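You operate a simulated robot arm through the tools that you are given. There is no shell and no other tool. Be economical: measure what you need, move in short steps, check, and stop when the job is done.

You are at the controls of a simulated two-armed robot. One attempt, no reset.

JOB
Heat the soup in the silver pan till it steams, then switch off and stand it on the wooden tray.
Fine: pan on the ring first, then turn the ring to low and let it steam there a moment; off before you lift the pan; don't let it burn.

The check looks at the end state, three seconds after you hand in, the way a careful person would. Anything else that was tipped, shoved, dropped, spilled or broken makes it a failure.

ROBOT AND FRAMES
Two 7-joint arms with two-finger parallel grippers on one trunk, on a base that drives. Base frame: it is fixed to the floor where the robot stands at the start and does not move with it; the origin is under the middle of the robot, x ahead of it, y to its left, z up. Lengths are in m, angles in rad, forces in N, time in s.
The left shoulder is at the start at [0.07, 0.163, 1.195], the right one opposite. With the tool pointing down near the work surface each hand reaches from about 0.38 to 0.88 m from the robot's upright axis, wherever it stands, measured 20 degrees to its own side. Places, roughly: ring of the hot plate [0.6, 1.5, 0.9]; ring dial [0.4, 1.5, 0.9]; tray beige [0.5, 0.9, 0.8]; oven dial [0.5, 1.7, 0.9]; warm switch [0.5, 1.2, 0.9]; cook lever [0.4, 1.3, 0.9]; rice key [0.6, 0.6, 1.3]; timer dial [0.7, 0.9, 0.9]; clay pot [0.75, 2, 0.75]. Payload 3.43 kg a hand.
The TCP of each hand is the grasp point between the finger pads, 0.034 m short of the fingertips. In the tool frame z runs along the fingers and y along their closing line. The gripper opens to 0.128 m. The fingers are 0.024 m wide and 0.012 m thick; the gripper's body (0.048 by 0.13 m) begins 0.096 m behind the TCP.
Orientation is that of the tool frame in the base frame, as [roll, pitch, yaw] about the fixed x, y, z axes, in that order (R = Rz(yaw) Ry(pitch) Rx(roll)). With the fingers straight down and closing along the base's y, the tool's x points along the base's -x, its y along +y and its z along -z.

CONTROLS
- The arms move only by the tool servo_tool. It takes "left_motion", "right_motion" or both (then of equal length, played together; a hand with none holds still); each is a list of rows, each a list of 7 numbers: the finger opening in mm, from 0 to 128, then the shift along the tool's x, y, z in mm, then the turn, a rotation vector about the tool's x, y, z in rad. In form: [[hand, x, y, z, wx, wy, wz], ...]. A call has 1 to 10 rows; each row shifts and turns the commanded pose from where the row before left it, along the tool's axes as they then stand. Rows are played at 5 a second. More than 0.05 m and 0.15 rad between two rows, or a gripper value outside its range, and nothing of the call is played. Where a pose cannot be reached the arm comes as near as it can. A force on the tool above 40 N (or 10 N above the force at the start of the call, whichever is more), or a blocked arm, ends the call early, and 0.2 s more pass. Each finger travels about 0.153 m/s and halts on what it meets, pressing with about 36 N; the grip force reading is that of the motor and also rises with nothing between the fingers. The clock runs only during rows and for 0.2 s after the last one: add rows that do not move to give the fingers time. It gives the time, the measured TCP pose, the force on the tool (base axes), the opening and the grip force at its end, in the units of the frame above (readings bear some noise), and new pictures: "pictures" is both (left out), scene, wrist or none (wrist: the cameras of the hands that moved).
- Cameras (640 x 400 px; columns grow to the right, rows downward): "scene" is now at [0.1299, 0.0281, 1.4321]; the picture's right is [0.32, -0.95, 0.00], its down [-0.57, -0.20, -0.80] and it looks along [0.75, 0.26, -0.60] (base axes); focal length 254 px, centre (320, 200). "left" rides on the left gripper at [0.076, 0.011, -0.16] in its tool frame; the picture's right is [-0.15, 0.99, 0.00], its down [-0.88, -0.13, -0.46] and it looks along [-0.45, -0.07, 0.89] (tool axes); focal length 234 px, centre (320, 200). "right" rides on the right gripper at [0.076, -0.011, -0.16] in its tool frame; the picture's right is [0.15, 0.99, 0.00], its down [-0.88, 0.13, -0.46] and it looks along [-0.45, 0.07, 0.89] (tool axes); focal length 234 px, centre (320, 200).
- slide_trunk(by): slides the trunk up (or, below 0, down) by that many m; the arms and the scene camera ride with it, the base frame stays. It gives what a move gives, with no picture.
- base_move(legs): drives the robot by 1 to 6 legs, each [ahead, left, turn to the left] in m, m and rad, along the robot's own axes; the way and the turn of a leg run together, so that a leg with both is an arc; at most 1.5 m and 3.142 rad a leg. The arms and the cameras ride along, it lands a little off, and it stops where it bumps. It gives what a move gives, and a new picture of the scene camera.
- aim_head(pan, tilt): turns the head with the scene camera to pan (to the left, within 1.501 rad either way) and tilt (down, from -0.506 to 1.204), counted from straight ahead of the robot. It gives what a move gives, and a new picture of the scene camera.
- locate(camera, pixels): there is no depth. For up to 12 entries [column, row, z] of the newest picture of that camera ("zoom" is the newest enlarged one), the place [x, y] in the base frame at which the ray of that pixel passes the height z, good to about 0.002 m, but the place of the scene camera against the robot may be out by one fixed shift of up to 0.012 m in any direction. It takes no simulated time.
- enlarge(camera, box): a new picture of the part [left, top, right, bottom] of that camera's present view, enlarged. It takes no simulated time.
- sign_off(): hands the job in; it is judged then, once.

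Keep the steps short. Do not move on a guess: measure, check each grasp and each placing, and mend mistakes. In all there are 80 turns and 170 pictures (those below and enlarged ones count). Leave the grippers open and the arms clear of the work at the hand-in unless told otherwise, and finish with a single line.

The tools are called after "Request:" as name(argument=value, ...) on one line, values as JSON. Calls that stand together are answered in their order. servo_tool: Moves the arms, as the interface text tells. Its arguments: {"type":"object","properties":{"left_motion":{"type":"array"},"right_motion":{"type":"array"},"pictures":{"type":"string","enum":["both","scene","wrist","none"]}},"required":[]} The other tools are called the same way: slide_trunk (by) slides the trunk up or down; base_move (legs) drives the base; aim_head (pan, tilt) turns the head that bears the scene camera; locate (camera, pixels) gives the place at which the rays of pixels pass given heights; enlarge (camera, box) takes an enlarged picture of a part of a camera's view; sign_off () hands the job in.

At the start:

```text
time: 0.0
left_tcp_pos: [0.4519, 0.5091, 1.0789]
left_orientation: [3.141, 0.001, -3.141]
left_ft_force: [-0.3, 0.2, 1.1]
left_gripper_width: 0.128
left_gripper_force: 0.0
right_tcp_pos: [0.5846, 0.1039, 1.0854]
right_orientation: [-3.141, 0.001, -3.141]
right_ft_force: [-0.2, 0.2, 0.0]
right_gripper_width: 0.1282
right_gripper_force: 0.0
trunk travel left (down, up): [-0.675, 0.265]
robot x, y, heading: [0.0011, 0.0004, -0.002]
head pan, tilt: [0.332, 0.649]
```

scene: 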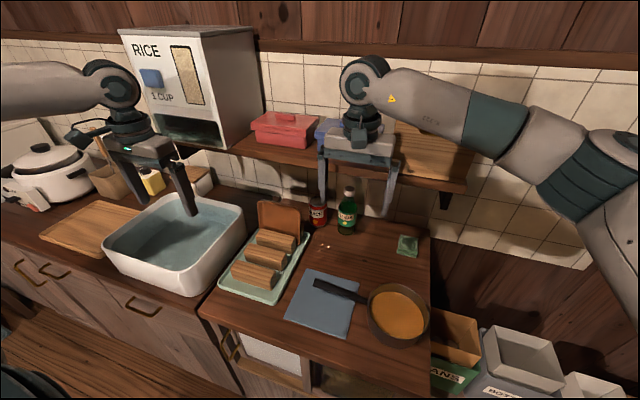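
right: 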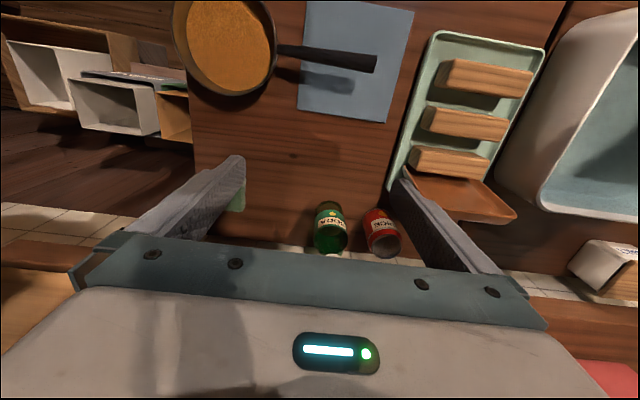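
left: 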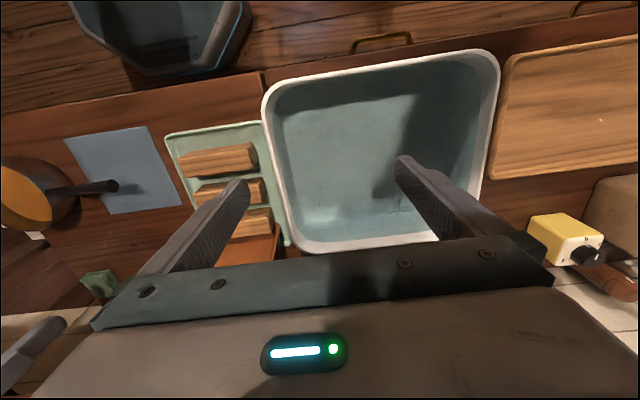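

I see a pan with orange soup near (398,312) on the right, and a sink and tray to the left. I'll turn the head left to see the hot plate and look for other pans.

Request:
aim_head(pan=1.2, tilt=0.5)

Request:
enlarge(camera="right", box=[160, 0, 440, 175])

```text
time: 1.2
left_tcp_pos: [0.4515, 0.5093, 1.0794]
left_orientation: [3.14, 0.001, -3.141]
left_ft_force: [0.0, -0.1, -0.3]
left_gripper_width: 0.128
left_gripper_force: 0.0
right_tcp_pos: [0.584, 0.1038, 1.0863]
right_orientation: [3.141, -0.001, -3.141]
right_ft_force: [-0.1, 0.9, -0.2]
right_gripper_width: 0.1282
right_gripper_force: 0.1
trunk travel left (down, up): [-0.675, 0.265]
robot x, y, heading: [-0.0, -0.0002, 0.003]
head pan, tilt: [1.201, 0.499]
```

scene: 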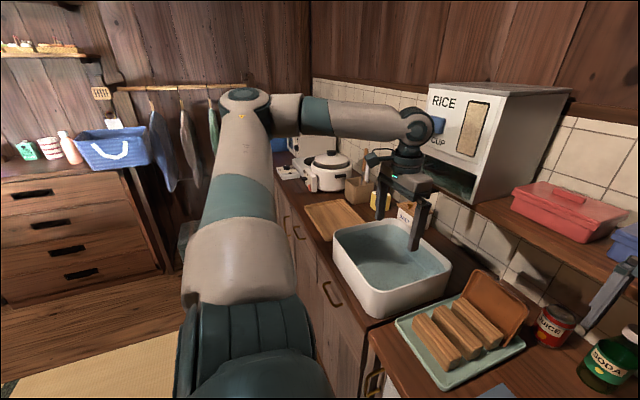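

```text
2.29 times, centred on (300, 88) of right
```

zoom: 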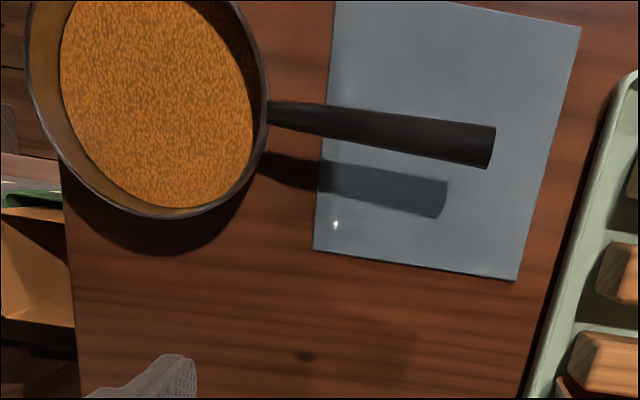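

The only soup pan so far is the dark-handled one on the right. The hot plate is far to the left and partly hidden. Before I touch anything, I'll back off and drive left to look at it.

Request:
base_move(legs=[[-0.3, 0, 0], [0, 1.2, 0]])

Request:
aim_head(pan=0.2, tilt=0.6)

```text
time: 8.8
left_tcp_pos: [0.15, 1.6951, 1.0783]
left_orientation: [-3.141, -0.001, -3.14]
left_ft_force: [0.8, 0.5, 0.1]
left_gripper_width: 0.128
left_gripper_force: 0.0
right_tcp_pos: [0.2811, 1.2889, 1.0863]
right_orientation: [3.141, 0.0, -3.14]
right_ft_force: [-0.3, -0.3, 0.1]
right_gripper_width: 0.1279
right_gripper_force: 0.1
trunk travel left (down, up): [-0.675, 0.265]
robot x, y, heading: [-0.3002, 1.1826, 0.002]
head pan, tilt: [1.201, 0.499]
```

scene: 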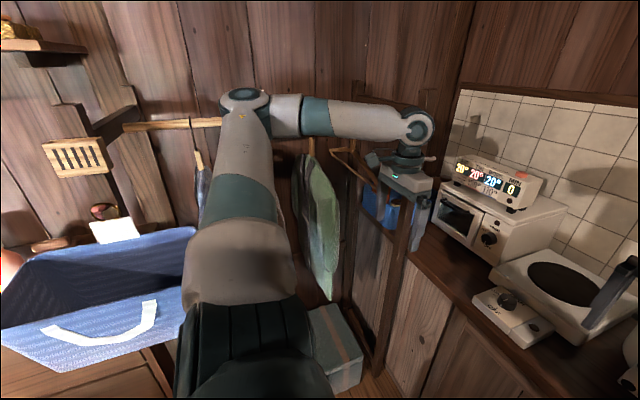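

```text
time: 10.1
left_tcp_pos: [0.1495, 1.6945, 1.0783]
left_orientation: [3.141, -0.001, -3.141]
left_ft_force: [0.4, -0.3, 0.0]
left_gripper_width: 0.1278
left_gripper_force: 0.1
right_tcp_pos: [0.2821, 1.2901, 1.0875]
right_orientation: [-3.141, 0.0, -3.14]
right_ft_force: [-0.1, 0.8, 0.0]
right_gripper_width: 0.128
right_gripper_force: 0.1
trunk travel left (down, up): [-0.675, 0.265]
robot x, y, heading: [-0.3021, 1.1847, 0.004]
head pan, tilt: [0.201, 0.6]
```

scene: 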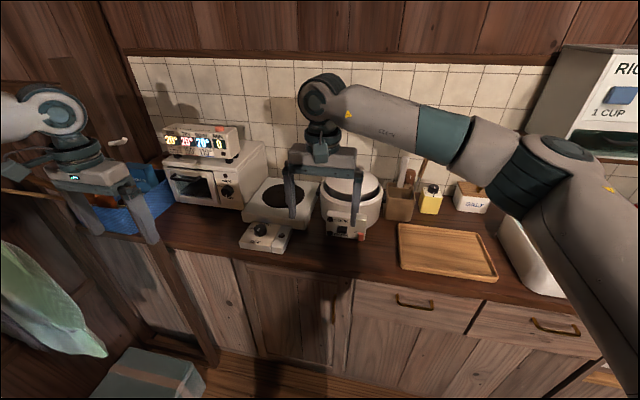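

There's no other pan here. I'll zoom in on the hot plate and display, and on the tray.

Request:
enlarge(camera="scene", box=[150, 110, 390, 260])

Request:
locate(camera="scene", pixels=[[284, 196, 0.9], [263, 230, 0.88], [245, 205, 0.9], [318, 180, 0.9], [398, 224, 0.84], [484, 233, 0.84], [498, 282, 0.84], [400, 265, 0.84], [240, 245, 0.82], [283, 252, 0.82]])

```text
2.67 times, centred on (270, 185) of scene
```

zoom: 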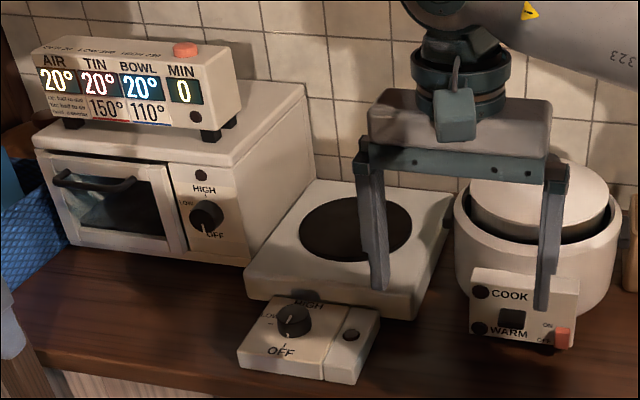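

```text
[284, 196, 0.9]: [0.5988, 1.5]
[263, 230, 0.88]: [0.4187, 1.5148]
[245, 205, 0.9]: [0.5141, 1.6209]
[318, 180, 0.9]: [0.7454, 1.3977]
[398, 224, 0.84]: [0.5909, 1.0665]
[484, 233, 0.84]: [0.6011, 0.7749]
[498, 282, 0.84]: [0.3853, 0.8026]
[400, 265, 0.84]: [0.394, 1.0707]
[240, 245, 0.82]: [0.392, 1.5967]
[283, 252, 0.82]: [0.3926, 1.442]
```

The silver pan is the only pan with soup, the ring is at about (0.60,1.50), the ring dial is in front of it, and the tray is at about (0.49,0.93). I'll put the pan on the ring with its handle pointing to the front left, so the dial stays free and the oven is clear. That suits the left hand. Now I drive back to the pan.

Request:
base_move(legs=[[0, -1.32, 0], [0.2, 0, 0]])

Request:
aim_head(pan=0.0, tilt=0.8)

```text
time: 18.0
left_tcp_pos: [0.3527, 0.3683, 1.078]
left_orientation: [-3.141, 0.0, -3.129]
left_ft_force: [0.2, -0.1, -0.3]
left_gripper_width: 0.1282
left_gripper_force: 0.1
right_tcp_pos: [0.4903, -0.0347, 1.0878]
right_orientation: [3.141, 0.001, -3.129]
right_ft_force: [-0.5, 0.0, 0.2]
right_gripper_width: 0.1282
right_gripper_force: 0.0
trunk travel left (down, up): [-0.675, 0.265]
robot x, y, heading: [-0.0922, -0.1469, 0.015]
head pan, tilt: [0.201, 0.6]
```

scene: 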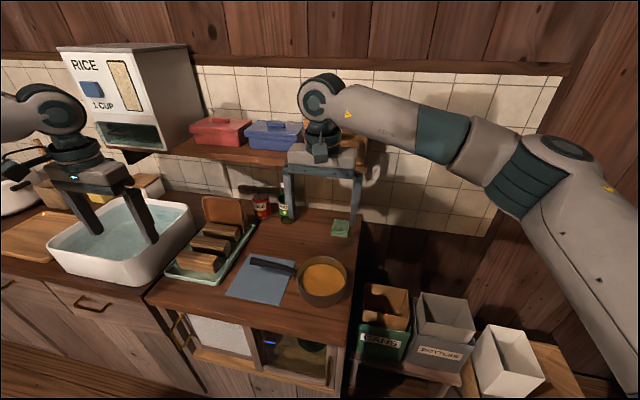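

```text
time: 18.7
left_tcp_pos: [0.3533, 0.37, 1.0794]
left_orientation: [3.141, 0.0, -3.129]
left_ft_force: [-0.2, 0.7, 0.2]
left_gripper_width: 0.1281
left_gripper_force: 0.0
right_tcp_pos: [0.4912, -0.0342, 1.0857]
right_orientation: [-3.14, 0.0, -3.129]
right_ft_force: [-0.4, 0.4, -0.1]
right_gripper_width: 0.1279
right_gripper_force: 0.0
trunk travel left (down, up): [-0.675, 0.265]
robot x, y, heading: [-0.0932, -0.1449, 0.011]
head pan, tilt: [0.0, 0.799]
```

scene: 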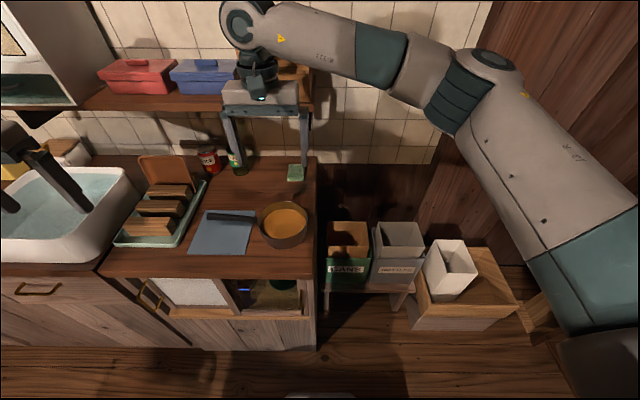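

I'll zoom in on the pan, locate its parts at trial heights, and move the right hand aside to the right over open space.

Request:
enlarge(camera="scene", box=[180, 180, 324, 270])

Request:
servo_tool(right_motion=[[128, 0, -45, 0, 0, 0, 0], [128, 0, -45, 0, 0, 0, 0], [128, 0, -45, 0, 0, 0, 0], [128, 0, -45, 0, 0, 0, 0], [128, 0, -45, 0, 0, 0, 0]], pictures="wrist")

```text
4.44 times, centred on (252, 225) of scene
```

zoom: 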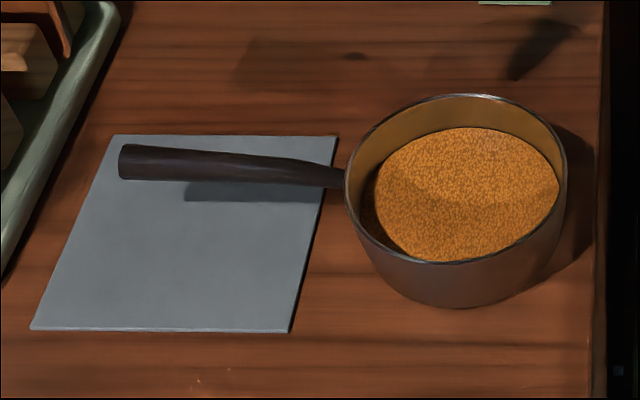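

```text
time: 19.9
left_tcp_pos: [0.353, 0.3682, 1.0789]
left_orientation: [3.139, -0.001, -3.13]
left_ft_force: [-0.5, -0.3, -0.1]
left_gripper_width: 0.1278
left_gripper_force: 0.1
right_tcp_pos: [0.4909, -0.2613, 1.0864]
right_orientation: [3.139, 0.0, -3.13]
right_ft_force: [-0.5, -0.5, -0.1]
right_gripper_width: 0.1282
right_gripper_force: 0.1
trunk travel left (down, up): [-0.675, 0.265]
robot x, y, heading: [-0.0956, -0.1479, 0.014]
head pan, tilt: [0.0, 0.799]
```

right: 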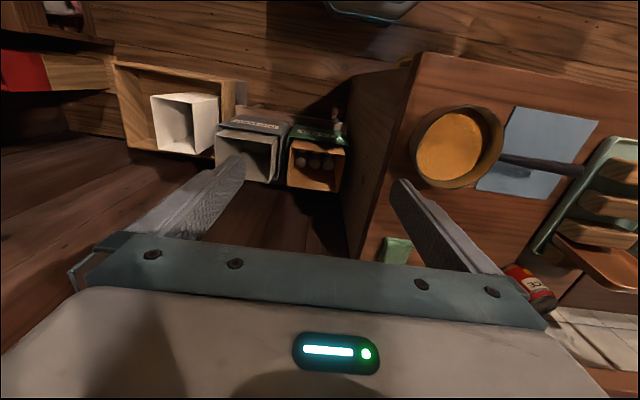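

Next I triangulate the handle and rim from two cameras.

Request:
locate(camera="zoom", pixels=[[122, 162, 0.86], [122, 162, 0.9], [230, 168, 0.86], [230, 168, 0.9], [343, 178, 0.86], [343, 178, 0.9], [567, 165, 0.9], [455, 95, 0.9], [455, 262, 0.9], [455, 308, 0.82]])

Request:
locate(camera="right", pixels=[[583, 170, 0.86], [583, 170, 0.9], [500, 158, 0.86], [500, 158, 0.9], [410, 143, 0.9], [503, 130, 0.9], [460, 107, 0.9], [455, 188, 0.9], [410, 143, 0.86], [503, 130, 0.86], [460, 107, 0.86], [455, 188, 0.86]])

Request:
enlarge(camera="right", box=[400, 80, 640, 230])

```text
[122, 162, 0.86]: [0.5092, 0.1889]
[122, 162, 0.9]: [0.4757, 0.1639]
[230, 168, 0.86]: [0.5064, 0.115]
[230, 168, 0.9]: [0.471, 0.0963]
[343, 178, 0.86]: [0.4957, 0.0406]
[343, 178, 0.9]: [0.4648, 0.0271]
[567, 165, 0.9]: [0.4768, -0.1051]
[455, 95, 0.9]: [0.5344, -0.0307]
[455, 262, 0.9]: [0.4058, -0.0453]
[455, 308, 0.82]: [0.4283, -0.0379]
```

```text
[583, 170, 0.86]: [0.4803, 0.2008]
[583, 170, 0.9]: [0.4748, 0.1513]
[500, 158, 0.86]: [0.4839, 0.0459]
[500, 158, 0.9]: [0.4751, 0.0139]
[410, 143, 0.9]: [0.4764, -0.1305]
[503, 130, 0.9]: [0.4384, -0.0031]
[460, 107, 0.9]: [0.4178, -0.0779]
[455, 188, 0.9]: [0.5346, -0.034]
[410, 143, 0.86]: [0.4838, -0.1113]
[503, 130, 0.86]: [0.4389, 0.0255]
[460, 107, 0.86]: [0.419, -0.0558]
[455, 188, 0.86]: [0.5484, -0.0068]
```

```text
2.67 times, centred on (520, 155) of right
```

zoom: 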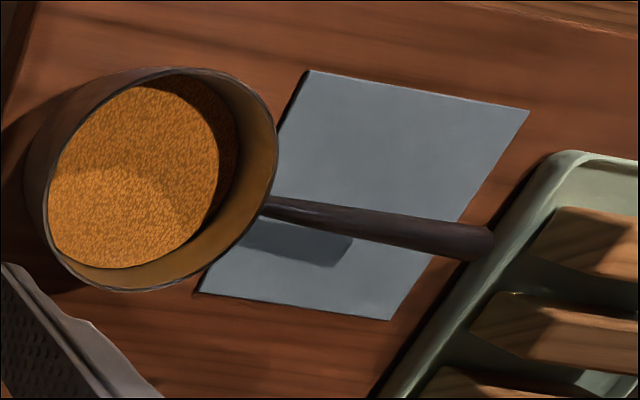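

Triangulation puts the pan centre at about (0.475,-0.035) with radius about 0.065 and the rim near z 0.89. The handle runs along +y at x about 0.478, from y 0.03 to 0.165, at z about 0.88. Next I turn the left hand by 90° where it is.

Request:
servo_tool(left_motion=[[128, 0, 0, 0, 0, 0, 0.148], [128, 0, 0, 0, 0, 0, 0.148], [128, 0, 0, 0, 0, 0, 0.148], [128, 0, 0, 0, 0, 0, 0.148], [128, 0, 0, 0, 0, 0, 0.148], [128, 0, 0, 0, 0, 0, 0.148], [128, 0, 0, 0, 0, 0, 0.148], [128, 0, 0, 0, 0, 0, 0.148], [128, 0, 0, 0, 0, 0, 0.148], [128, 0, 0, 0, 0, 0, 0.148]], pictures="none")

```text
time: 22.1
left_tcp_pos: [0.3544, 0.3689, 1.0786]
left_orientation: [3.141, -0.001, 1.672]
left_ft_force: [0.3, 0.0, 0.2]
left_gripper_width: 0.128
left_gripper_force: 0.1
right_tcp_pos: [0.4926, -0.2586, 1.0861]
right_orientation: [3.141, -0.002, -3.129]
right_ft_force: [-0.3, 0.0, 0.6]
right_gripper_width: 0.128
right_gripper_force: 0.1
trunk travel left (down, up): [-0.675, 0.265]
robot x, y, heading: [-0.0926, -0.1435, 0.01]
head pan, tilt: [0.0, 0.799]
```

Now I finish the turn and move above the handle near its root, at (0.478,0.085).

Request:
servo_tool(left_motion=[[128, 0, 0, 0, 0, 0, 0.1], [128, -40, 17, 0, 0, 0, 0], [128, -40, 18, 0, 0, 0, 0], [128, -41, 18, 0, 0, 0, 0], [128, -41, 18, 0, 0, 0, 0], [128, -41, 18, 0, 0, 0, 0], [128, -41, 18, 0, 0, 0, 0], [128, -40, 17, 30, 0, 0, 0], [128, 0, 0, 40, 0, 0, 0]])

```text
refused: row 8 steps farther than a row can; nothing moved
```

Request:
servo_tool(left_motion=[[128, 0, 0, 0, 0, 0, 0.1], [128, -40, 17, 0, 0, 0, 0], [128, -40, 18, 0, 0, 0, 0], [128, -41, 18, 0, 0, 0, 0], [128, -41, 18, 0, 0, 0, 0], [128, -41, 18, 0, 0, 0, 0], [128, -41, 18, 0, 0, 0, 0], [128, -40, 17, 0, 0, 0, 0], [128, 0, 0, 45, 0, 0, 0], [128, 0, 0, 35, 0, 0, 0]])

```text
time: 24.3
left_tcp_pos: [0.4787, 0.0827, 0.9964]
left_orientation: [3.142, -0.001, 1.574]
left_ft_force: [-0.4, 0.4, 0.1]
left_gripper_width: 0.1281
left_gripper_force: 0.0
right_tcp_pos: [0.4918, -0.259, 1.0859]
right_orientation: [3.141, -0.002, -3.13]
right_ft_force: [-0.4, -0.1, -0.5]
right_gripper_width: 0.1277
right_gripper_force: 0.1
trunk travel left (down, up): [-0.675, 0.265]
robot x, y, heading: [-0.0932, -0.1464, 0.009]
head pan, tilt: [0.0, 0.799]
```

scene: 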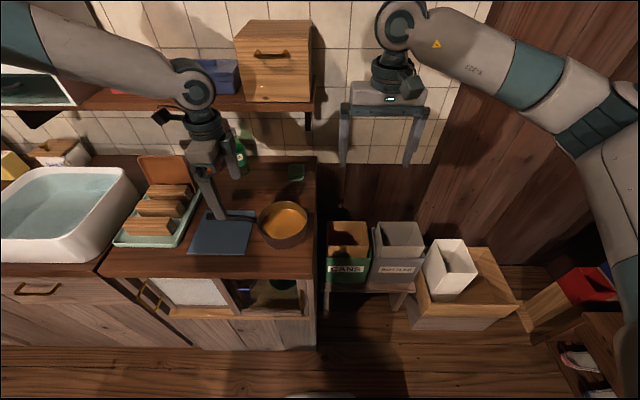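
left: 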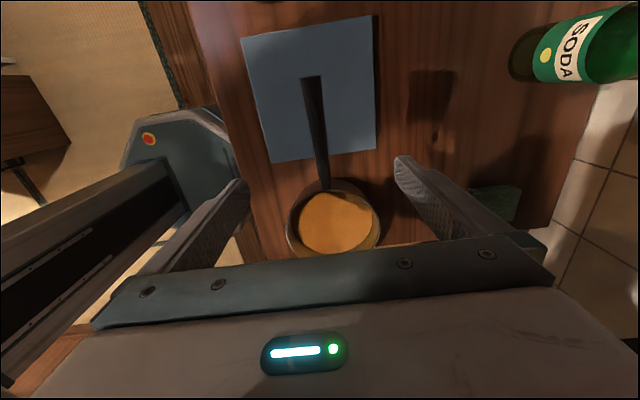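

The handle lies between the fingers. I'll check where its root and tip fall in this camera.

Request:
locate(camera="left", pixels=[[323, 185, 0.87], [323, 185, 0.885], [311, 78, 0.885], [311, 78, 0.9], [286, 222, 0.89], [381, 222, 0.89]])

Request:
enlarge(camera="left", box=[220, 50, 460, 260])

```text
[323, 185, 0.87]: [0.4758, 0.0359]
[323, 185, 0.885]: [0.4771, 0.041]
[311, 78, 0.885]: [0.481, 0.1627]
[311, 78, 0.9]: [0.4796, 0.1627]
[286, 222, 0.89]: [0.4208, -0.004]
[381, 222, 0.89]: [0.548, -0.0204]
```

```text
1.90 times, centred on (340, 155) of left
```

zoom: 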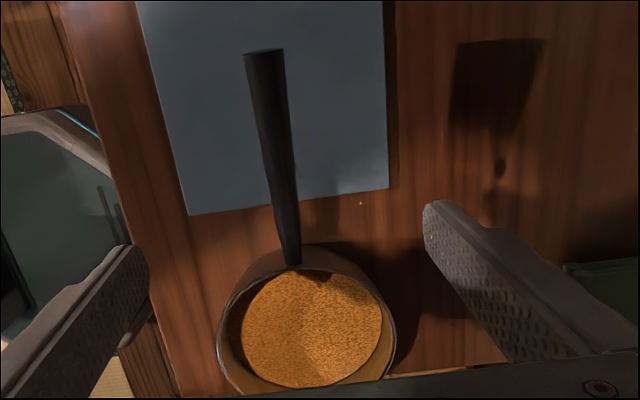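

The handle root is at (0.477,0.037) and the tip at (0.480,0.163), so I can go straight down. I'll descend to z about 0.882 and close.

Request:
servo_tool(left_motion=[[90, -6, 0, 40, 0, 0, 0], [70, 0, 0, 40, 0, 0, 0], [60, 0, 0, 34, 0, 0, 0], [30, 0, 0, 0, 0, 0, 0], [0, 0, 0, 0, 0, 0, 0], [0, 0, 0, 0, 0, 0, 0], [0, 0, 0, 0, 0, 0, 0]])

```text
time: 25.9
left_tcp_pos: [0.4719, 0.0827, 0.8889]
left_orientation: [3.141, 0.003, 1.574]
left_ft_force: [0.4, -1.2, -0.6]
left_gripper_width: 0.0182
left_gripper_force: 35.7
left hand out of reach, approached as far as the arm can: row 3
right_tcp_pos: [0.4917, -0.2596, 1.0848]
right_orientation: [-3.14, -0.001, -3.129]
right_ft_force: [0.5, -0.4, 0.2]
right_gripper_width: 0.1278
right_gripper_force: 0.1
trunk travel left (down, up): [-0.675, 0.265]
robot x, y, heading: [-0.096, -0.1428, 0.012]
head pan, tilt: [0.0, 0.799]
```

scene: 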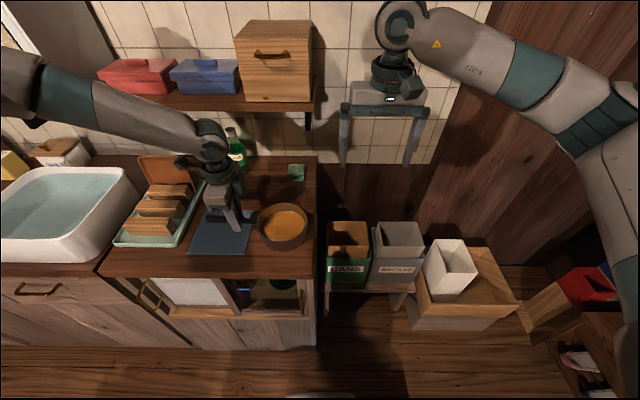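
left: 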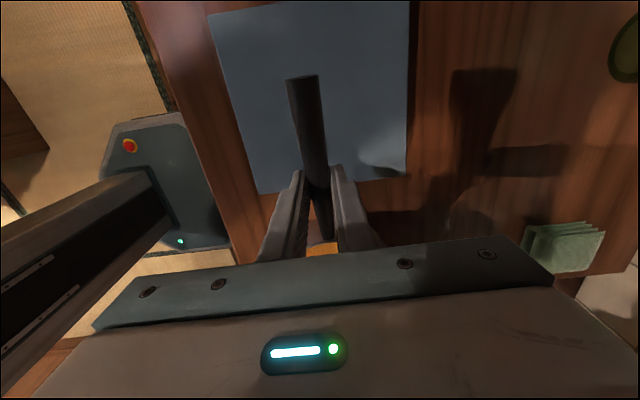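

The handle is held, with an opening of 18 mm at 36 N. I'll lift slightly and check whether the pan hangs level.

Request:
servo_tool(left_motion=[[0, 0, 0, -10, 0, 0, 0], [0, 0, 0, -10, 0, 0, 0], [0, 0, 0, -15, 0, 0, 0], [0, 0, 0, 0, 0, 0, 0]])

Request:
enlarge(camera="scene", box=[180, 170, 340, 270])

```text
time: 26.9
left_tcp_pos: [0.4717, 0.0854, 0.9265]
left_orientation: [-3.141, 0.0, 1.575]
left_ft_force: [-0.2, -1.0, -0.4]
left_gripper_width: 0.0
left_gripper_force: 32.9
right_tcp_pos: [0.4917, -0.2591, 1.0859]
right_orientation: [3.141, -0.001, -3.129]
right_ft_force: [0.1, 0.0, -1.2]
right_gripper_width: 0.1279
right_gripper_force: 0.1
trunk travel left (down, up): [-0.675, 0.265]
robot x, y, heading: [-0.0924, -0.144, 0.01]
head pan, tilt: [0.0, 0.799]
```

scene: 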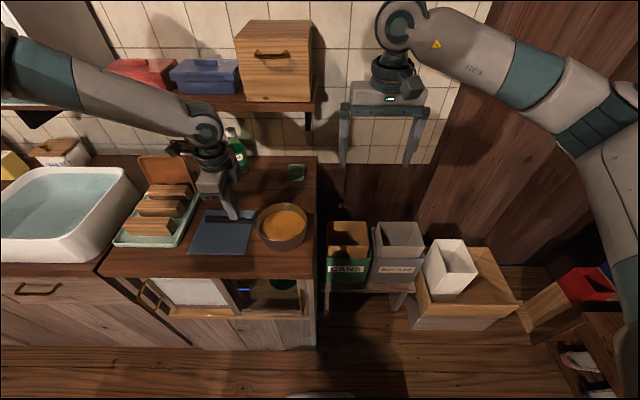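
left: 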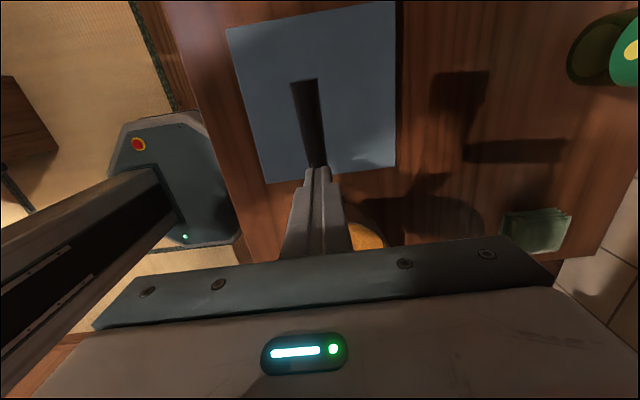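

```text
4.00 times, centred on (260, 220) of scene
```

zoom: 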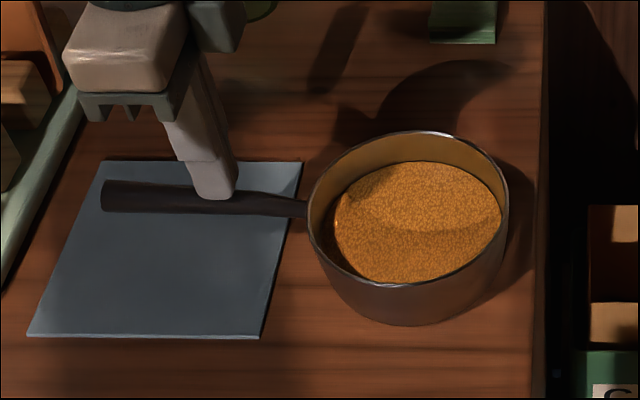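

The fingers slipped off upward, because they held only the top of the handle. The pan is still upright. The arm was at its lower reach limit, so I'll open, rise, and lower the trunk by 0.1.

Request:
servo_tool(left_motion=[[30, 0, 0, -40, 0, 0, 0], [60, 0, 0, -40, 0, 0, 0], [60, 0, 0, -40, 0, 0, 0]], pictures="none")

Request:
slide_trunk(by=-0.1)

Request:
enlarge(camera="left", box=[200, 40, 440, 260])

```text
time: 27.7
left_tcp_pos: [0.4713, 0.0846, 1.0462]
left_orientation: [3.141, 0.001, 1.574]
left_ft_force: [0.2, -0.5, -0.6]
left_gripper_width: 0.06
left_gripper_force: 0.0
right_tcp_pos: [0.4911, -0.2596, 1.0856]
right_orientation: [-3.141, -0.001, -3.129]
right_ft_force: [-0.2, 0.0, -0.1]
right_gripper_width: 0.128
right_gripper_force: 0.0
trunk travel left (down, up): [-0.675, 0.265]
robot x, y, heading: [-0.0927, -0.148, 0.01]
head pan, tilt: [0.0, 0.799]
```

```text
time: 29.0
left_tcp_pos: [0.4739, 0.0855, 0.9451]
left_orientation: [3.14, 0.0, 1.575]
left_ft_force: [0.3, 0.6, 0.0]
left_gripper_width: 0.06
left_gripper_force: 0.0
right_tcp_pos: [0.4919, -0.2592, 0.9866]
right_orientation: [3.14, -0.002, -3.13]
right_ft_force: [0.2, -0.5, 0.2]
right_gripper_width: 0.1283
right_gripper_force: 0.1
trunk travel left (down, up): [-0.575, 0.365]
robot x, y, heading: [-0.0944, -0.1481, 0.016]
head pan, tilt: [0.0, 0.799]
```

```text
1.82 times, centred on (320, 150) of left
```

zoom: 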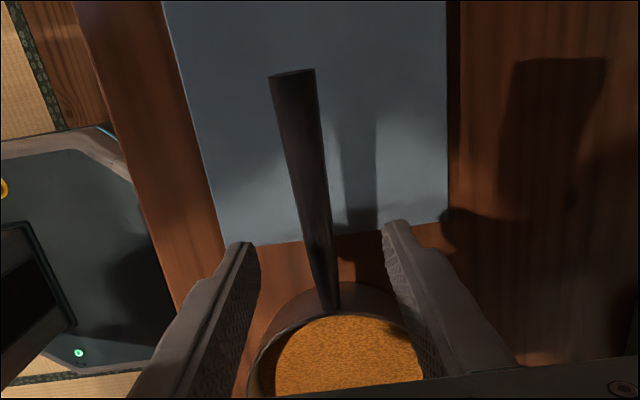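

I'll check the handle's position again.

Request:
locate(camera="zoom", pixels=[[330, 300, 0.86], [330, 300, 0.875], [292, 72, 0.86], [292, 72, 0.88]])

```text
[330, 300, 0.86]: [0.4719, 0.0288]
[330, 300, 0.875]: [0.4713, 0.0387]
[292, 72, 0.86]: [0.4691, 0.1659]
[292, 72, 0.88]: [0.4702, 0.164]
```

The handle is centred at x 0.471. I'll descend to z about 0.866, which leaves the fingertips about 12 mm above the counter, and close.

Request:
servo_tool(left_motion=[[60, 0, 0, 30, 0, 0, 0], [60, 0, 0, 30, 0, 0, 0], [60, 0, 0, 19, 0, 0, 0], [40, 0, 0, 0, 0, 0, 0], [10, 0, 0, 0, 0, 0, 0], [0, 0, 0, 0, 0, 0, 0], [0, 0, 0, 0, 0, 0, 0]], pictures="none")

Request:
enlarge(camera="scene", box=[160, 120, 352, 240])

```text
time: 30.6
left_tcp_pos: [0.4749, 0.0847, 0.8637]
left_orientation: [3.14, 0.0, 1.574]
left_ft_force: [-1.1, -0.6, 1.4]
left_gripper_width: 0.0187
left_gripper_force: 36.0
right_tcp_pos: [0.4914, -0.2592, 0.9857]
right_orientation: [-3.14, 0.0, -3.131]
right_ft_force: [0.4, 0.1, 0.2]
right_gripper_width: 0.128
right_gripper_force: 0.2
trunk travel left (down, up): [-0.575, 0.365]
robot x, y, heading: [-0.0939, -0.1472, 0.009]
head pan, tilt: [0.0, 0.799]
```

```text
3.33 times, centred on (256, 180) of scene
```

zoom: 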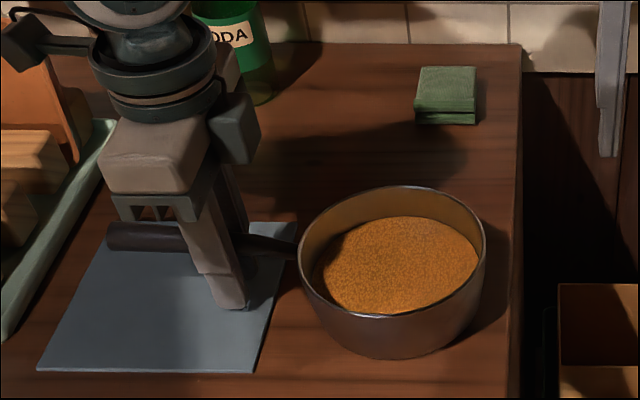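

Now the fingers wrap well past the handle. I'll lift a little and check.

Request:
servo_tool(left_motion=[[0, 0, 0, -8, 0, 0, 0], [0, 0, 0, -8, 0, 0, 0], [0, 0, 0, -10, 0, 0, 0], [0, 0, 0, 0, 0, 0, 0]], pictures="none")

Request:
enlarge(camera="scene", box=[160, 120, 352, 240])

```text
time: 31.6
left_tcp_pos: [0.4731, 0.0851, 0.8907]
left_orientation: [3.142, 0.0, 1.572]
left_ft_force: [-1.0, -0.2, -2.2]
left_gripper_width: 0.0185
left_gripper_force: 36.1
right_tcp_pos: [0.493, -0.2586, 0.9854]
right_orientation: [-3.141, -0.001, -3.13]
right_ft_force: [0.2, -0.4, -1.1]
right_gripper_width: 0.1282
right_gripper_force: 0.1
trunk travel left (down, up): [-0.575, 0.365]
robot x, y, heading: [-0.0926, -0.146, 0.009]
head pan, tilt: [0.0, 0.799]
```

```text
3.33 times, centred on (256, 180) of scene
```

zoom: 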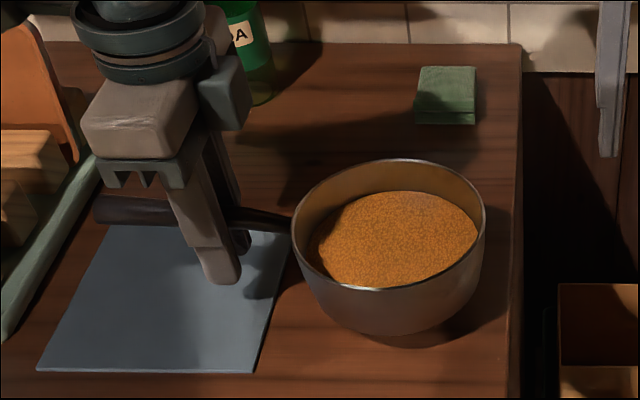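

The pan is lifted, held firmly and looks level. I'll raise it with the trunk, then a little more with the arm.

Request:
slide_trunk(by=0.1)

Request:
servo_tool(left_motion=[[0, 0, 0, -15, 0, 0, 0], [0, 0, 0, -20, 0, 0, 0], [0, 0, 0, -20, 0, 0, 0], [0, 0, 0, -10, 0, 0, 0], [0, 0, 0, 0, 0, 0, 0]], pictures="scene")

```text
time: 33.0
left_tcp_pos: [0.4749, 0.0842, 0.9904]
left_orientation: [3.141, -0.001, 1.575]
left_ft_force: [0.1, -0.5, -2.9]
left_gripper_width: 0.0186
left_gripper_force: 36.2
right_tcp_pos: [0.4928, -0.2591, 1.0852]
right_orientation: [-3.141, 0.001, -3.129]
right_ft_force: [0.6, 0.0, -0.1]
right_gripper_width: 0.1282
right_gripper_force: 0.0
trunk travel left (down, up): [-0.675, 0.265]
robot x, y, heading: [-0.0896, -0.1442, 0.009]
head pan, tilt: [0.0, 0.799]
```

```text
time: 34.2
left_tcp_pos: [0.4739, 0.0837, 1.0547]
left_orientation: [-3.141, -0.002, 1.576]
left_ft_force: [0.0, -0.8, -2.7]
left_gripper_width: 0.0185
left_gripper_force: 35.6
right_tcp_pos: [0.4919, -0.259, 1.085]
right_orientation: [-3.141, 0.0, -3.129]
right_ft_force: [0.6, -0.1, 0.4]
right_gripper_width: 0.1282
right_gripper_force: 0.1
trunk travel left (down, up): [-0.675, 0.265]
robot x, y, heading: [-0.0927, -0.1454, 0.015]
head pan, tilt: [0.0, 0.799]
```

scene: 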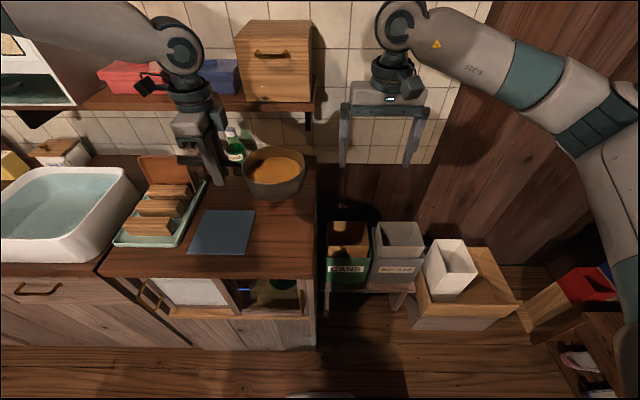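

The pan is level and held. Before driving I'll pull the right hand in and up so it clears the rice cooker later.

Request:
servo_tool(right_motion=[[128, 40, 0, -20, 0, 0, 0], [128, 40, 0, -20, 0, 0, 0], [128, 40, 0, -20, 0, 0, 0], [128, 30, 0, -20, 0, 0, 0]], pictures="none")

Request:
base_move(legs=[[-0.25, 0, 0]])

```text
time: 35.2
left_tcp_pos: [0.4727, 0.0834, 1.0549]
left_orientation: [3.137, 0.0, 1.574]
left_ft_force: [0.3, -0.4, -3.5]
left_gripper_width: 0.0184
left_gripper_force: 35.9
right_tcp_pos: [0.3389, -0.262, 1.165]
right_orientation: [-3.142, 0.002, -3.129]
right_ft_force: [0.6, -0.1, 0.6]
right_gripper_width: 0.128
right_gripper_force: 0.1
trunk travel left (down, up): [-0.675, 0.265]
robot x, y, heading: [-0.0949, -0.1379, 0.013]
head pan, tilt: [0.0, 0.799]
```

```text
time: 37.0
left_tcp_pos: [0.2264, 0.0778, 1.0556]
left_orientation: [-3.14, -0.001, 1.565]
left_ft_force: [0.8, -0.1, -3.5]
left_gripper_width: 0.0183
left_gripper_force: 36.1
right_tcp_pos: [0.0901, -0.2658, 1.1643]
right_orientation: [3.141, -0.003, -3.138]
right_ft_force: [-0.4, -1.2, -0.3]
right_gripper_width: 0.1283
right_gripper_force: 0.0
trunk travel left (down, up): [-0.675, 0.265]
robot x, y, heading: [-0.3442, -0.1462, -0.001]
head pan, tilt: [0.0, 0.799]
```

scene: 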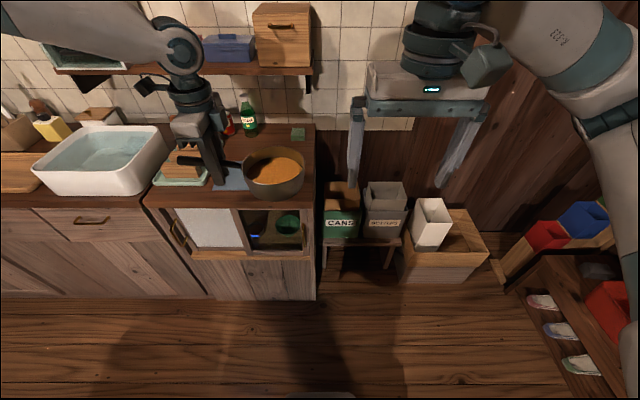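

Now I drive left to the hot plate, still backed off from the counter.

Request:
base_move(legs=[[0, 1.46, 0]])

Request:
aim_head(pan=0.25, tilt=0.7)

```text
time: 44.3
left_tcp_pos: [0.1641, 1.5745, 1.0561]
left_orientation: [3.14, 0.0, 1.625]
left_ft_force: [-0.2, 0.8, -3.7]
left_gripper_width: 0.0184
left_gripper_force: 36.1
right_tcp_pos: [0.0483, 1.2245, 1.1639]
right_orientation: [-3.14, 0.002, -3.08]
right_ft_force: [-0.1, -0.6, 0.2]
right_gripper_width: 0.128
right_gripper_force: 0.1
trunk travel left (down, up): [-0.675, 0.265]
robot x, y, heading: [-0.3913, 1.3197, 0.059]
head pan, tilt: [0.0, 0.799]
```

scene: 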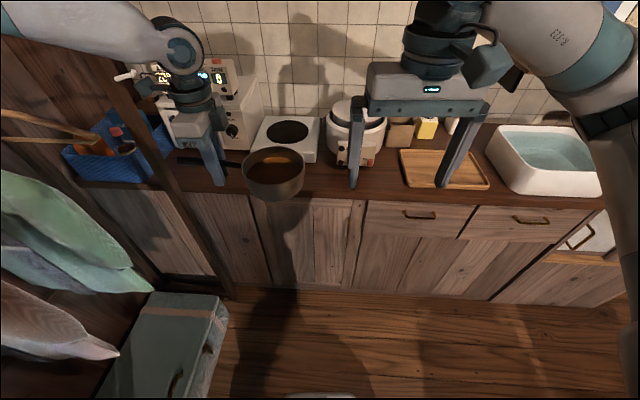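

```text
time: 45.0
left_tcp_pos: [0.1636, 1.5757, 1.0549]
left_orientation: [3.141, 0.0, 1.625]
left_ft_force: [0.3, -0.5, -1.5]
left_gripper_width: 0.0185
left_gripper_force: 36.4
right_tcp_pos: [0.0492, 1.2244, 1.1644]
right_orientation: [3.141, -0.001, -3.081]
right_ft_force: [0.2, 0.1, 0.4]
right_gripper_width: 0.1279
right_gripper_force: 0.1
trunk travel left (down, up): [-0.675, 0.265]
robot x, y, heading: [-0.3907, 1.3159, 0.059]
head pan, tilt: [0.25, 0.7]
```

scene: 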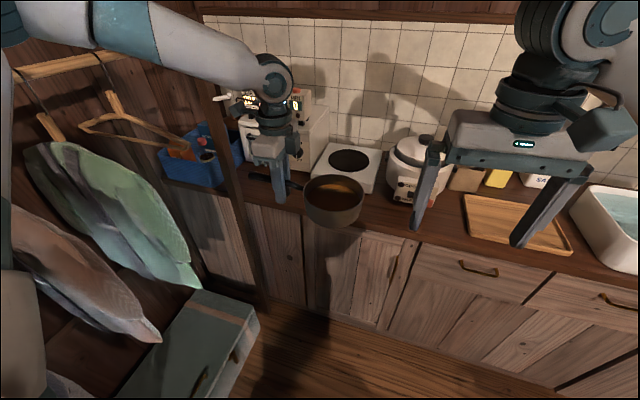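

I turn the hand so the handle will point to the front left. The pan swings toward the ring in free air.

Request:
servo_tool(left_motion=[[0, 0, 0, 0, 0, 0, -0.06], [0, 0, 0, 0, 0, 0, -0.1], [0, 0, 0, 0, 0, 0, -0.11], [0, 0, 0, 0, 0, 0, -0.11], [0, 0, 0, 0, 0, 0, -0.11], [0, 0, 0, 0, 0, 0, -0.11], [0, 0, 0, 0, 0, 0, -0.11], [0, 0, 0, 0, 0, 0, -0.11], [0, 0, 0, 0, 0, 0, -0.1], [0, 0, 0, 0, 0, 0, -0.06]], pictures="both")

```text
time: 47.2
left_tcp_pos: [0.1644, 1.5748, 1.0555]
left_orientation: [-3.142, 0.001, 2.604]
left_ft_force: [-0.3, -1.2, -3.0]
left_gripper_width: 0.0183
left_gripper_force: 36.1
right_tcp_pos: [0.0481, 1.2248, 1.1633]
right_orientation: [3.141, 0.001, -3.079]
right_ft_force: [-0.7, 0.0, -0.6]
right_gripper_width: 0.1281
right_gripper_force: 0.0
trunk travel left (down, up): [-0.675, 0.265]
robot x, y, heading: [-0.3868, 1.3243, 0.062]
head pan, tilt: [0.25, 0.7]
```

scene: 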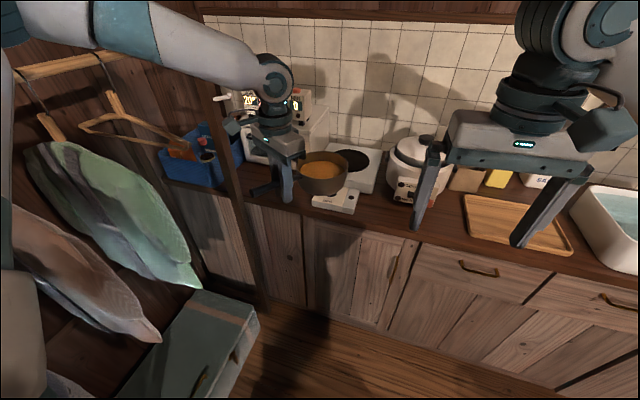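
left: 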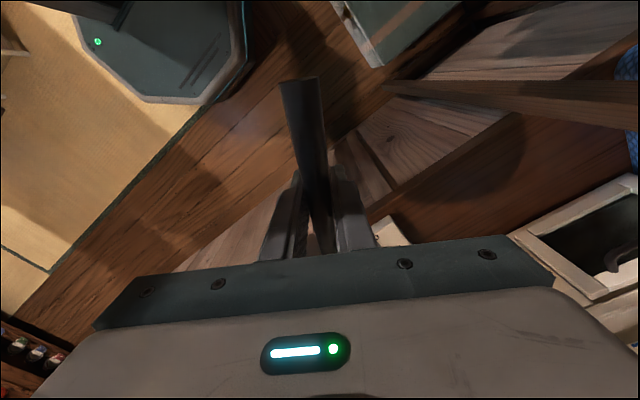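

I need to know where the dark wooden post on the left stands before driving forward.

Request:
locate(camera="scene", pixels=[[265, 308, 0.0], [245, 300, 0.0], [237, 185, 0.82], [230, 100, 1.2], [205, 60, 1.4], [350, 162, 0.9], [325, 205, 0.82], [100, 60, 1.4], [80, 130, 1.2]])

Request:
aim_head(pan=0.8, tilt=0.4)

```text
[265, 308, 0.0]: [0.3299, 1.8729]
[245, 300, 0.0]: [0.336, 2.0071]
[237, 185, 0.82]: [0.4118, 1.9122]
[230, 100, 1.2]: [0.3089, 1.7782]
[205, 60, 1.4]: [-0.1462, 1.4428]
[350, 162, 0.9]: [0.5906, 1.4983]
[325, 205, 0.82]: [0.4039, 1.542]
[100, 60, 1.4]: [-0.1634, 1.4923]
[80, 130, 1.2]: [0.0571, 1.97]
```

```text
time: 48.2
left_tcp_pos: [0.1659, 1.5763, 1.0558]
left_orientation: [3.141, -0.001, 2.603]
left_ft_force: [-0.3, 0.1, -3.6]
left_gripper_width: 0.0183
left_gripper_force: 36.0
right_tcp_pos: [0.0484, 1.226, 1.1641]
right_orientation: [3.141, 0.0, -3.08]
right_ft_force: [0.0, -0.4, 0.5]
right_gripper_width: 0.128
right_gripper_force: 0.0
trunk travel left (down, up): [-0.675, 0.265]
robot x, y, heading: [-0.3933, 1.32, 0.063]
head pan, tilt: [0.799, 0.4]
```

scene: 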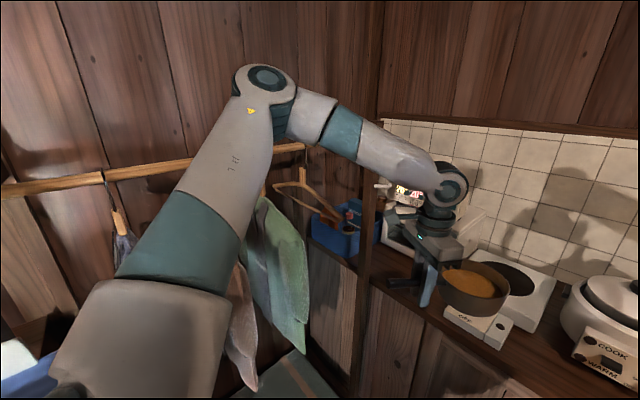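

The post is at about (0.35,1.9), well left of the forearm path. I'll check the oven's corner and the cooker's edge before moving in.

Request:
aim_head(pan=0.35, tilt=0.55)

Request:
enlarge(camera="scene", box=[230, 90, 454, 230])

```text
time: 49.1
left_tcp_pos: [0.1641, 1.576, 1.0542]
left_orientation: [3.14, -0.001, 2.603]
left_ft_force: [-0.3, 0.1, -3.3]
left_gripper_width: 0.0183
left_gripper_force: 35.7
right_tcp_pos: [0.0475, 1.2251, 1.1637]
right_orientation: [3.141, 0.001, -3.08]
right_ft_force: [-0.1, -0.5, 0.0]
right_gripper_width: 0.1283
right_gripper_force: 0.0
trunk travel left (down, up): [-0.675, 0.265]
robot x, y, heading: [-0.3926, 1.3153, 0.062]
head pan, tilt: [0.351, 0.55]
```

scene: 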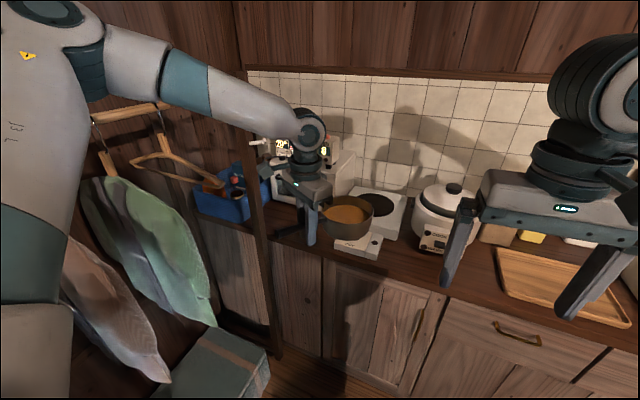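

```text
2.86 times, centred on (342, 160) of scene
```

zoom: 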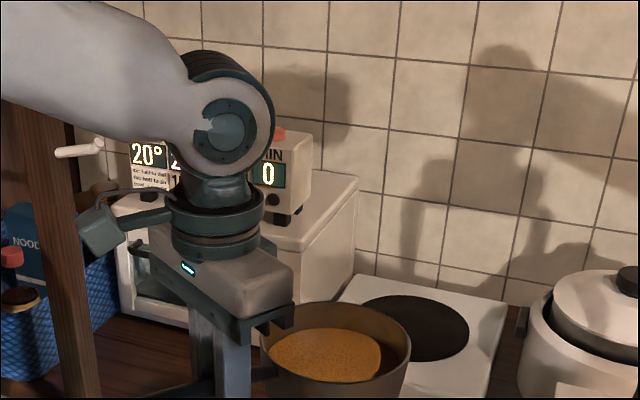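

The oven's front corner works out at about (0.59,1.68) and the cooker's edge at y about 1.375, so both are clear. The ring centre is (0.595,1.50), seen from two views. I drive forward to bring the pan above it.

Request:
base_move(legs=[[0.33, -0.036, 0]])

Request:
enlarge(camera="scene", box=[260, 180, 452, 320])

```text
time: 51.3
left_tcp_pos: [0.5035, 1.5484, 1.056]
left_orientation: [3.141, -0.002, 2.589]
left_ft_force: [0.5, -0.5, -3.6]
left_gripper_width: 0.0184
left_gripper_force: 36.0
right_tcp_pos: [0.3822, 1.2001, 1.1639]
right_orientation: [-3.142, -0.001, -3.094]
right_ft_force: [0.2, -1.2, 0.2]
right_gripper_width: 0.1279
right_gripper_force: 0.1
trunk travel left (down, up): [-0.675, 0.265]
robot x, y, heading: [-0.0551, 1.2979, 0.041]
head pan, tilt: [0.351, 0.55]
```

scene: 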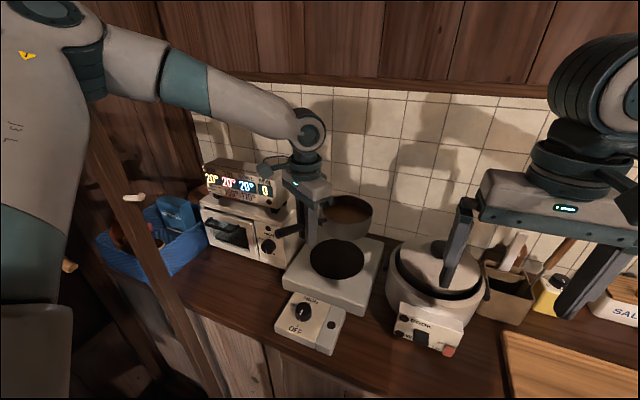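

```text
2.86 times, centred on (356, 250) of scene
```

zoom: 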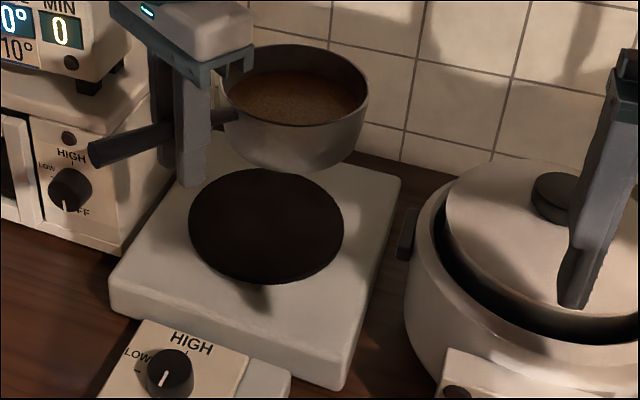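

I'll measure the ring centre and the pan rim in this view. The camera bias is the same for both, so the comparison holds.

Request:
locate(camera="zoom", pixels=[[188, 224, 0.9], [344, 228, 0.9], [268, 168, 0.9], [264, 285, 0.9], [222, 90, 1.08], [369, 84, 1.08], [300, 43, 1.08], [290, 125, 1.08], [296, 172, 1.01], [168, 372, 0.88], [160, 382, 0.88]])

```text
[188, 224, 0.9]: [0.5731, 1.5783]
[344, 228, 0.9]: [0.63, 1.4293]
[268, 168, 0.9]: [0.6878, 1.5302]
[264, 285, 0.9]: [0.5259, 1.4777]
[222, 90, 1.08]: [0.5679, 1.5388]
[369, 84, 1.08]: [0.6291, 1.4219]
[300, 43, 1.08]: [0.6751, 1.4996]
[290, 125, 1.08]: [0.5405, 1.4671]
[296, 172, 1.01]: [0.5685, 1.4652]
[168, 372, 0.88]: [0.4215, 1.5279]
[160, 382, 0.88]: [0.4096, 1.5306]
```

The ring centre is (0.604,1.504) and the pan (0.603,1.483). I shift +y by 20 mm and descend most of the way.

Request:
servo_tool(left_motion=[[0, 10, 17, 0, 0, 0, 0], [0, 0, 0, 25, 0, 0, 0], [0, 0, 0, 25, 0, 0, 0], [0, 0, 0, 25, 0, 0, 0], [0, 0, 0, 10, 0, 0, 0], [0, 0, 0, 0, 0, 0, 0]], pictures="none")

Request:
enlarge(camera="scene", box=[260, 180, 452, 320])

```text
time: 52.7
left_tcp_pos: [0.5037, 1.5683, 0.9689]
left_orientation: [3.14, 0.0, 2.59]
left_ft_force: [-0.1, -0.4, -3.7]
left_gripper_width: 0.0184
left_gripper_force: 36.0
right_tcp_pos: [0.3822, 1.1992, 1.1637]
right_orientation: [3.139, 0.0, -3.095]
right_ft_force: [0.6, 0.1, -0.2]
right_gripper_width: 0.1278
right_gripper_force: 0.0
trunk travel left (down, up): [-0.675, 0.265]
robot x, y, heading: [-0.0519, 1.2994, 0.048]
head pan, tilt: [0.351, 0.55]
```

```text
2.86 times, centred on (356, 250) of scene
```

zoom: 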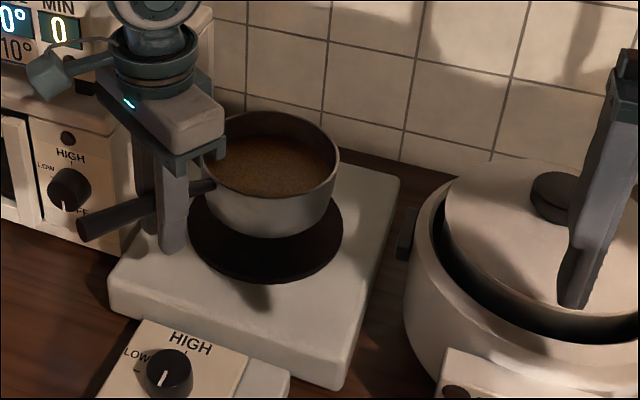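

It's well aligned. I'll lower it in small steps and watch the force.

Request:
servo_tool(left_motion=[[0, 0, 0, 8, 0, 0, 0], [0, 0, 0, 6, 0, 0, 0], [0, 0, 0, 4, 0, 0, 0], [0, 0, 0, 3, 0, 0, 0], [0, 0, 0, 0, 0, 0, 0]], pictures="none")

Request:
enlarge(camera="scene", box=[260, 180, 452, 320])

```text
time: 53.9
left_tcp_pos: [0.5022, 1.5612, 0.9535]
left_orientation: [3.131, 0.003, 2.588]
left_ft_force: [-0.3, 0.3, -3.4]
left_gripper_width: 0.0185
left_gripper_force: 35.8
right_tcp_pos: [0.3786, 1.1914, 1.1651]
right_orientation: [3.132, 0.004, -3.095]
right_ft_force: [0.3, 0.0, 0.0]
right_gripper_width: 0.128
right_gripper_force: 0.0
trunk travel left (down, up): [-0.675, 0.265]
robot x, y, heading: [-0.0545, 1.3006, 0.048]
head pan, tilt: [0.351, 0.55]
```

```text
2.86 times, centred on (356, 250) of scene
```

zoom: 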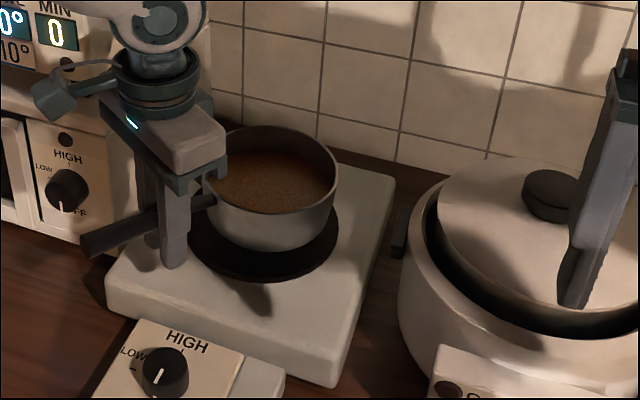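

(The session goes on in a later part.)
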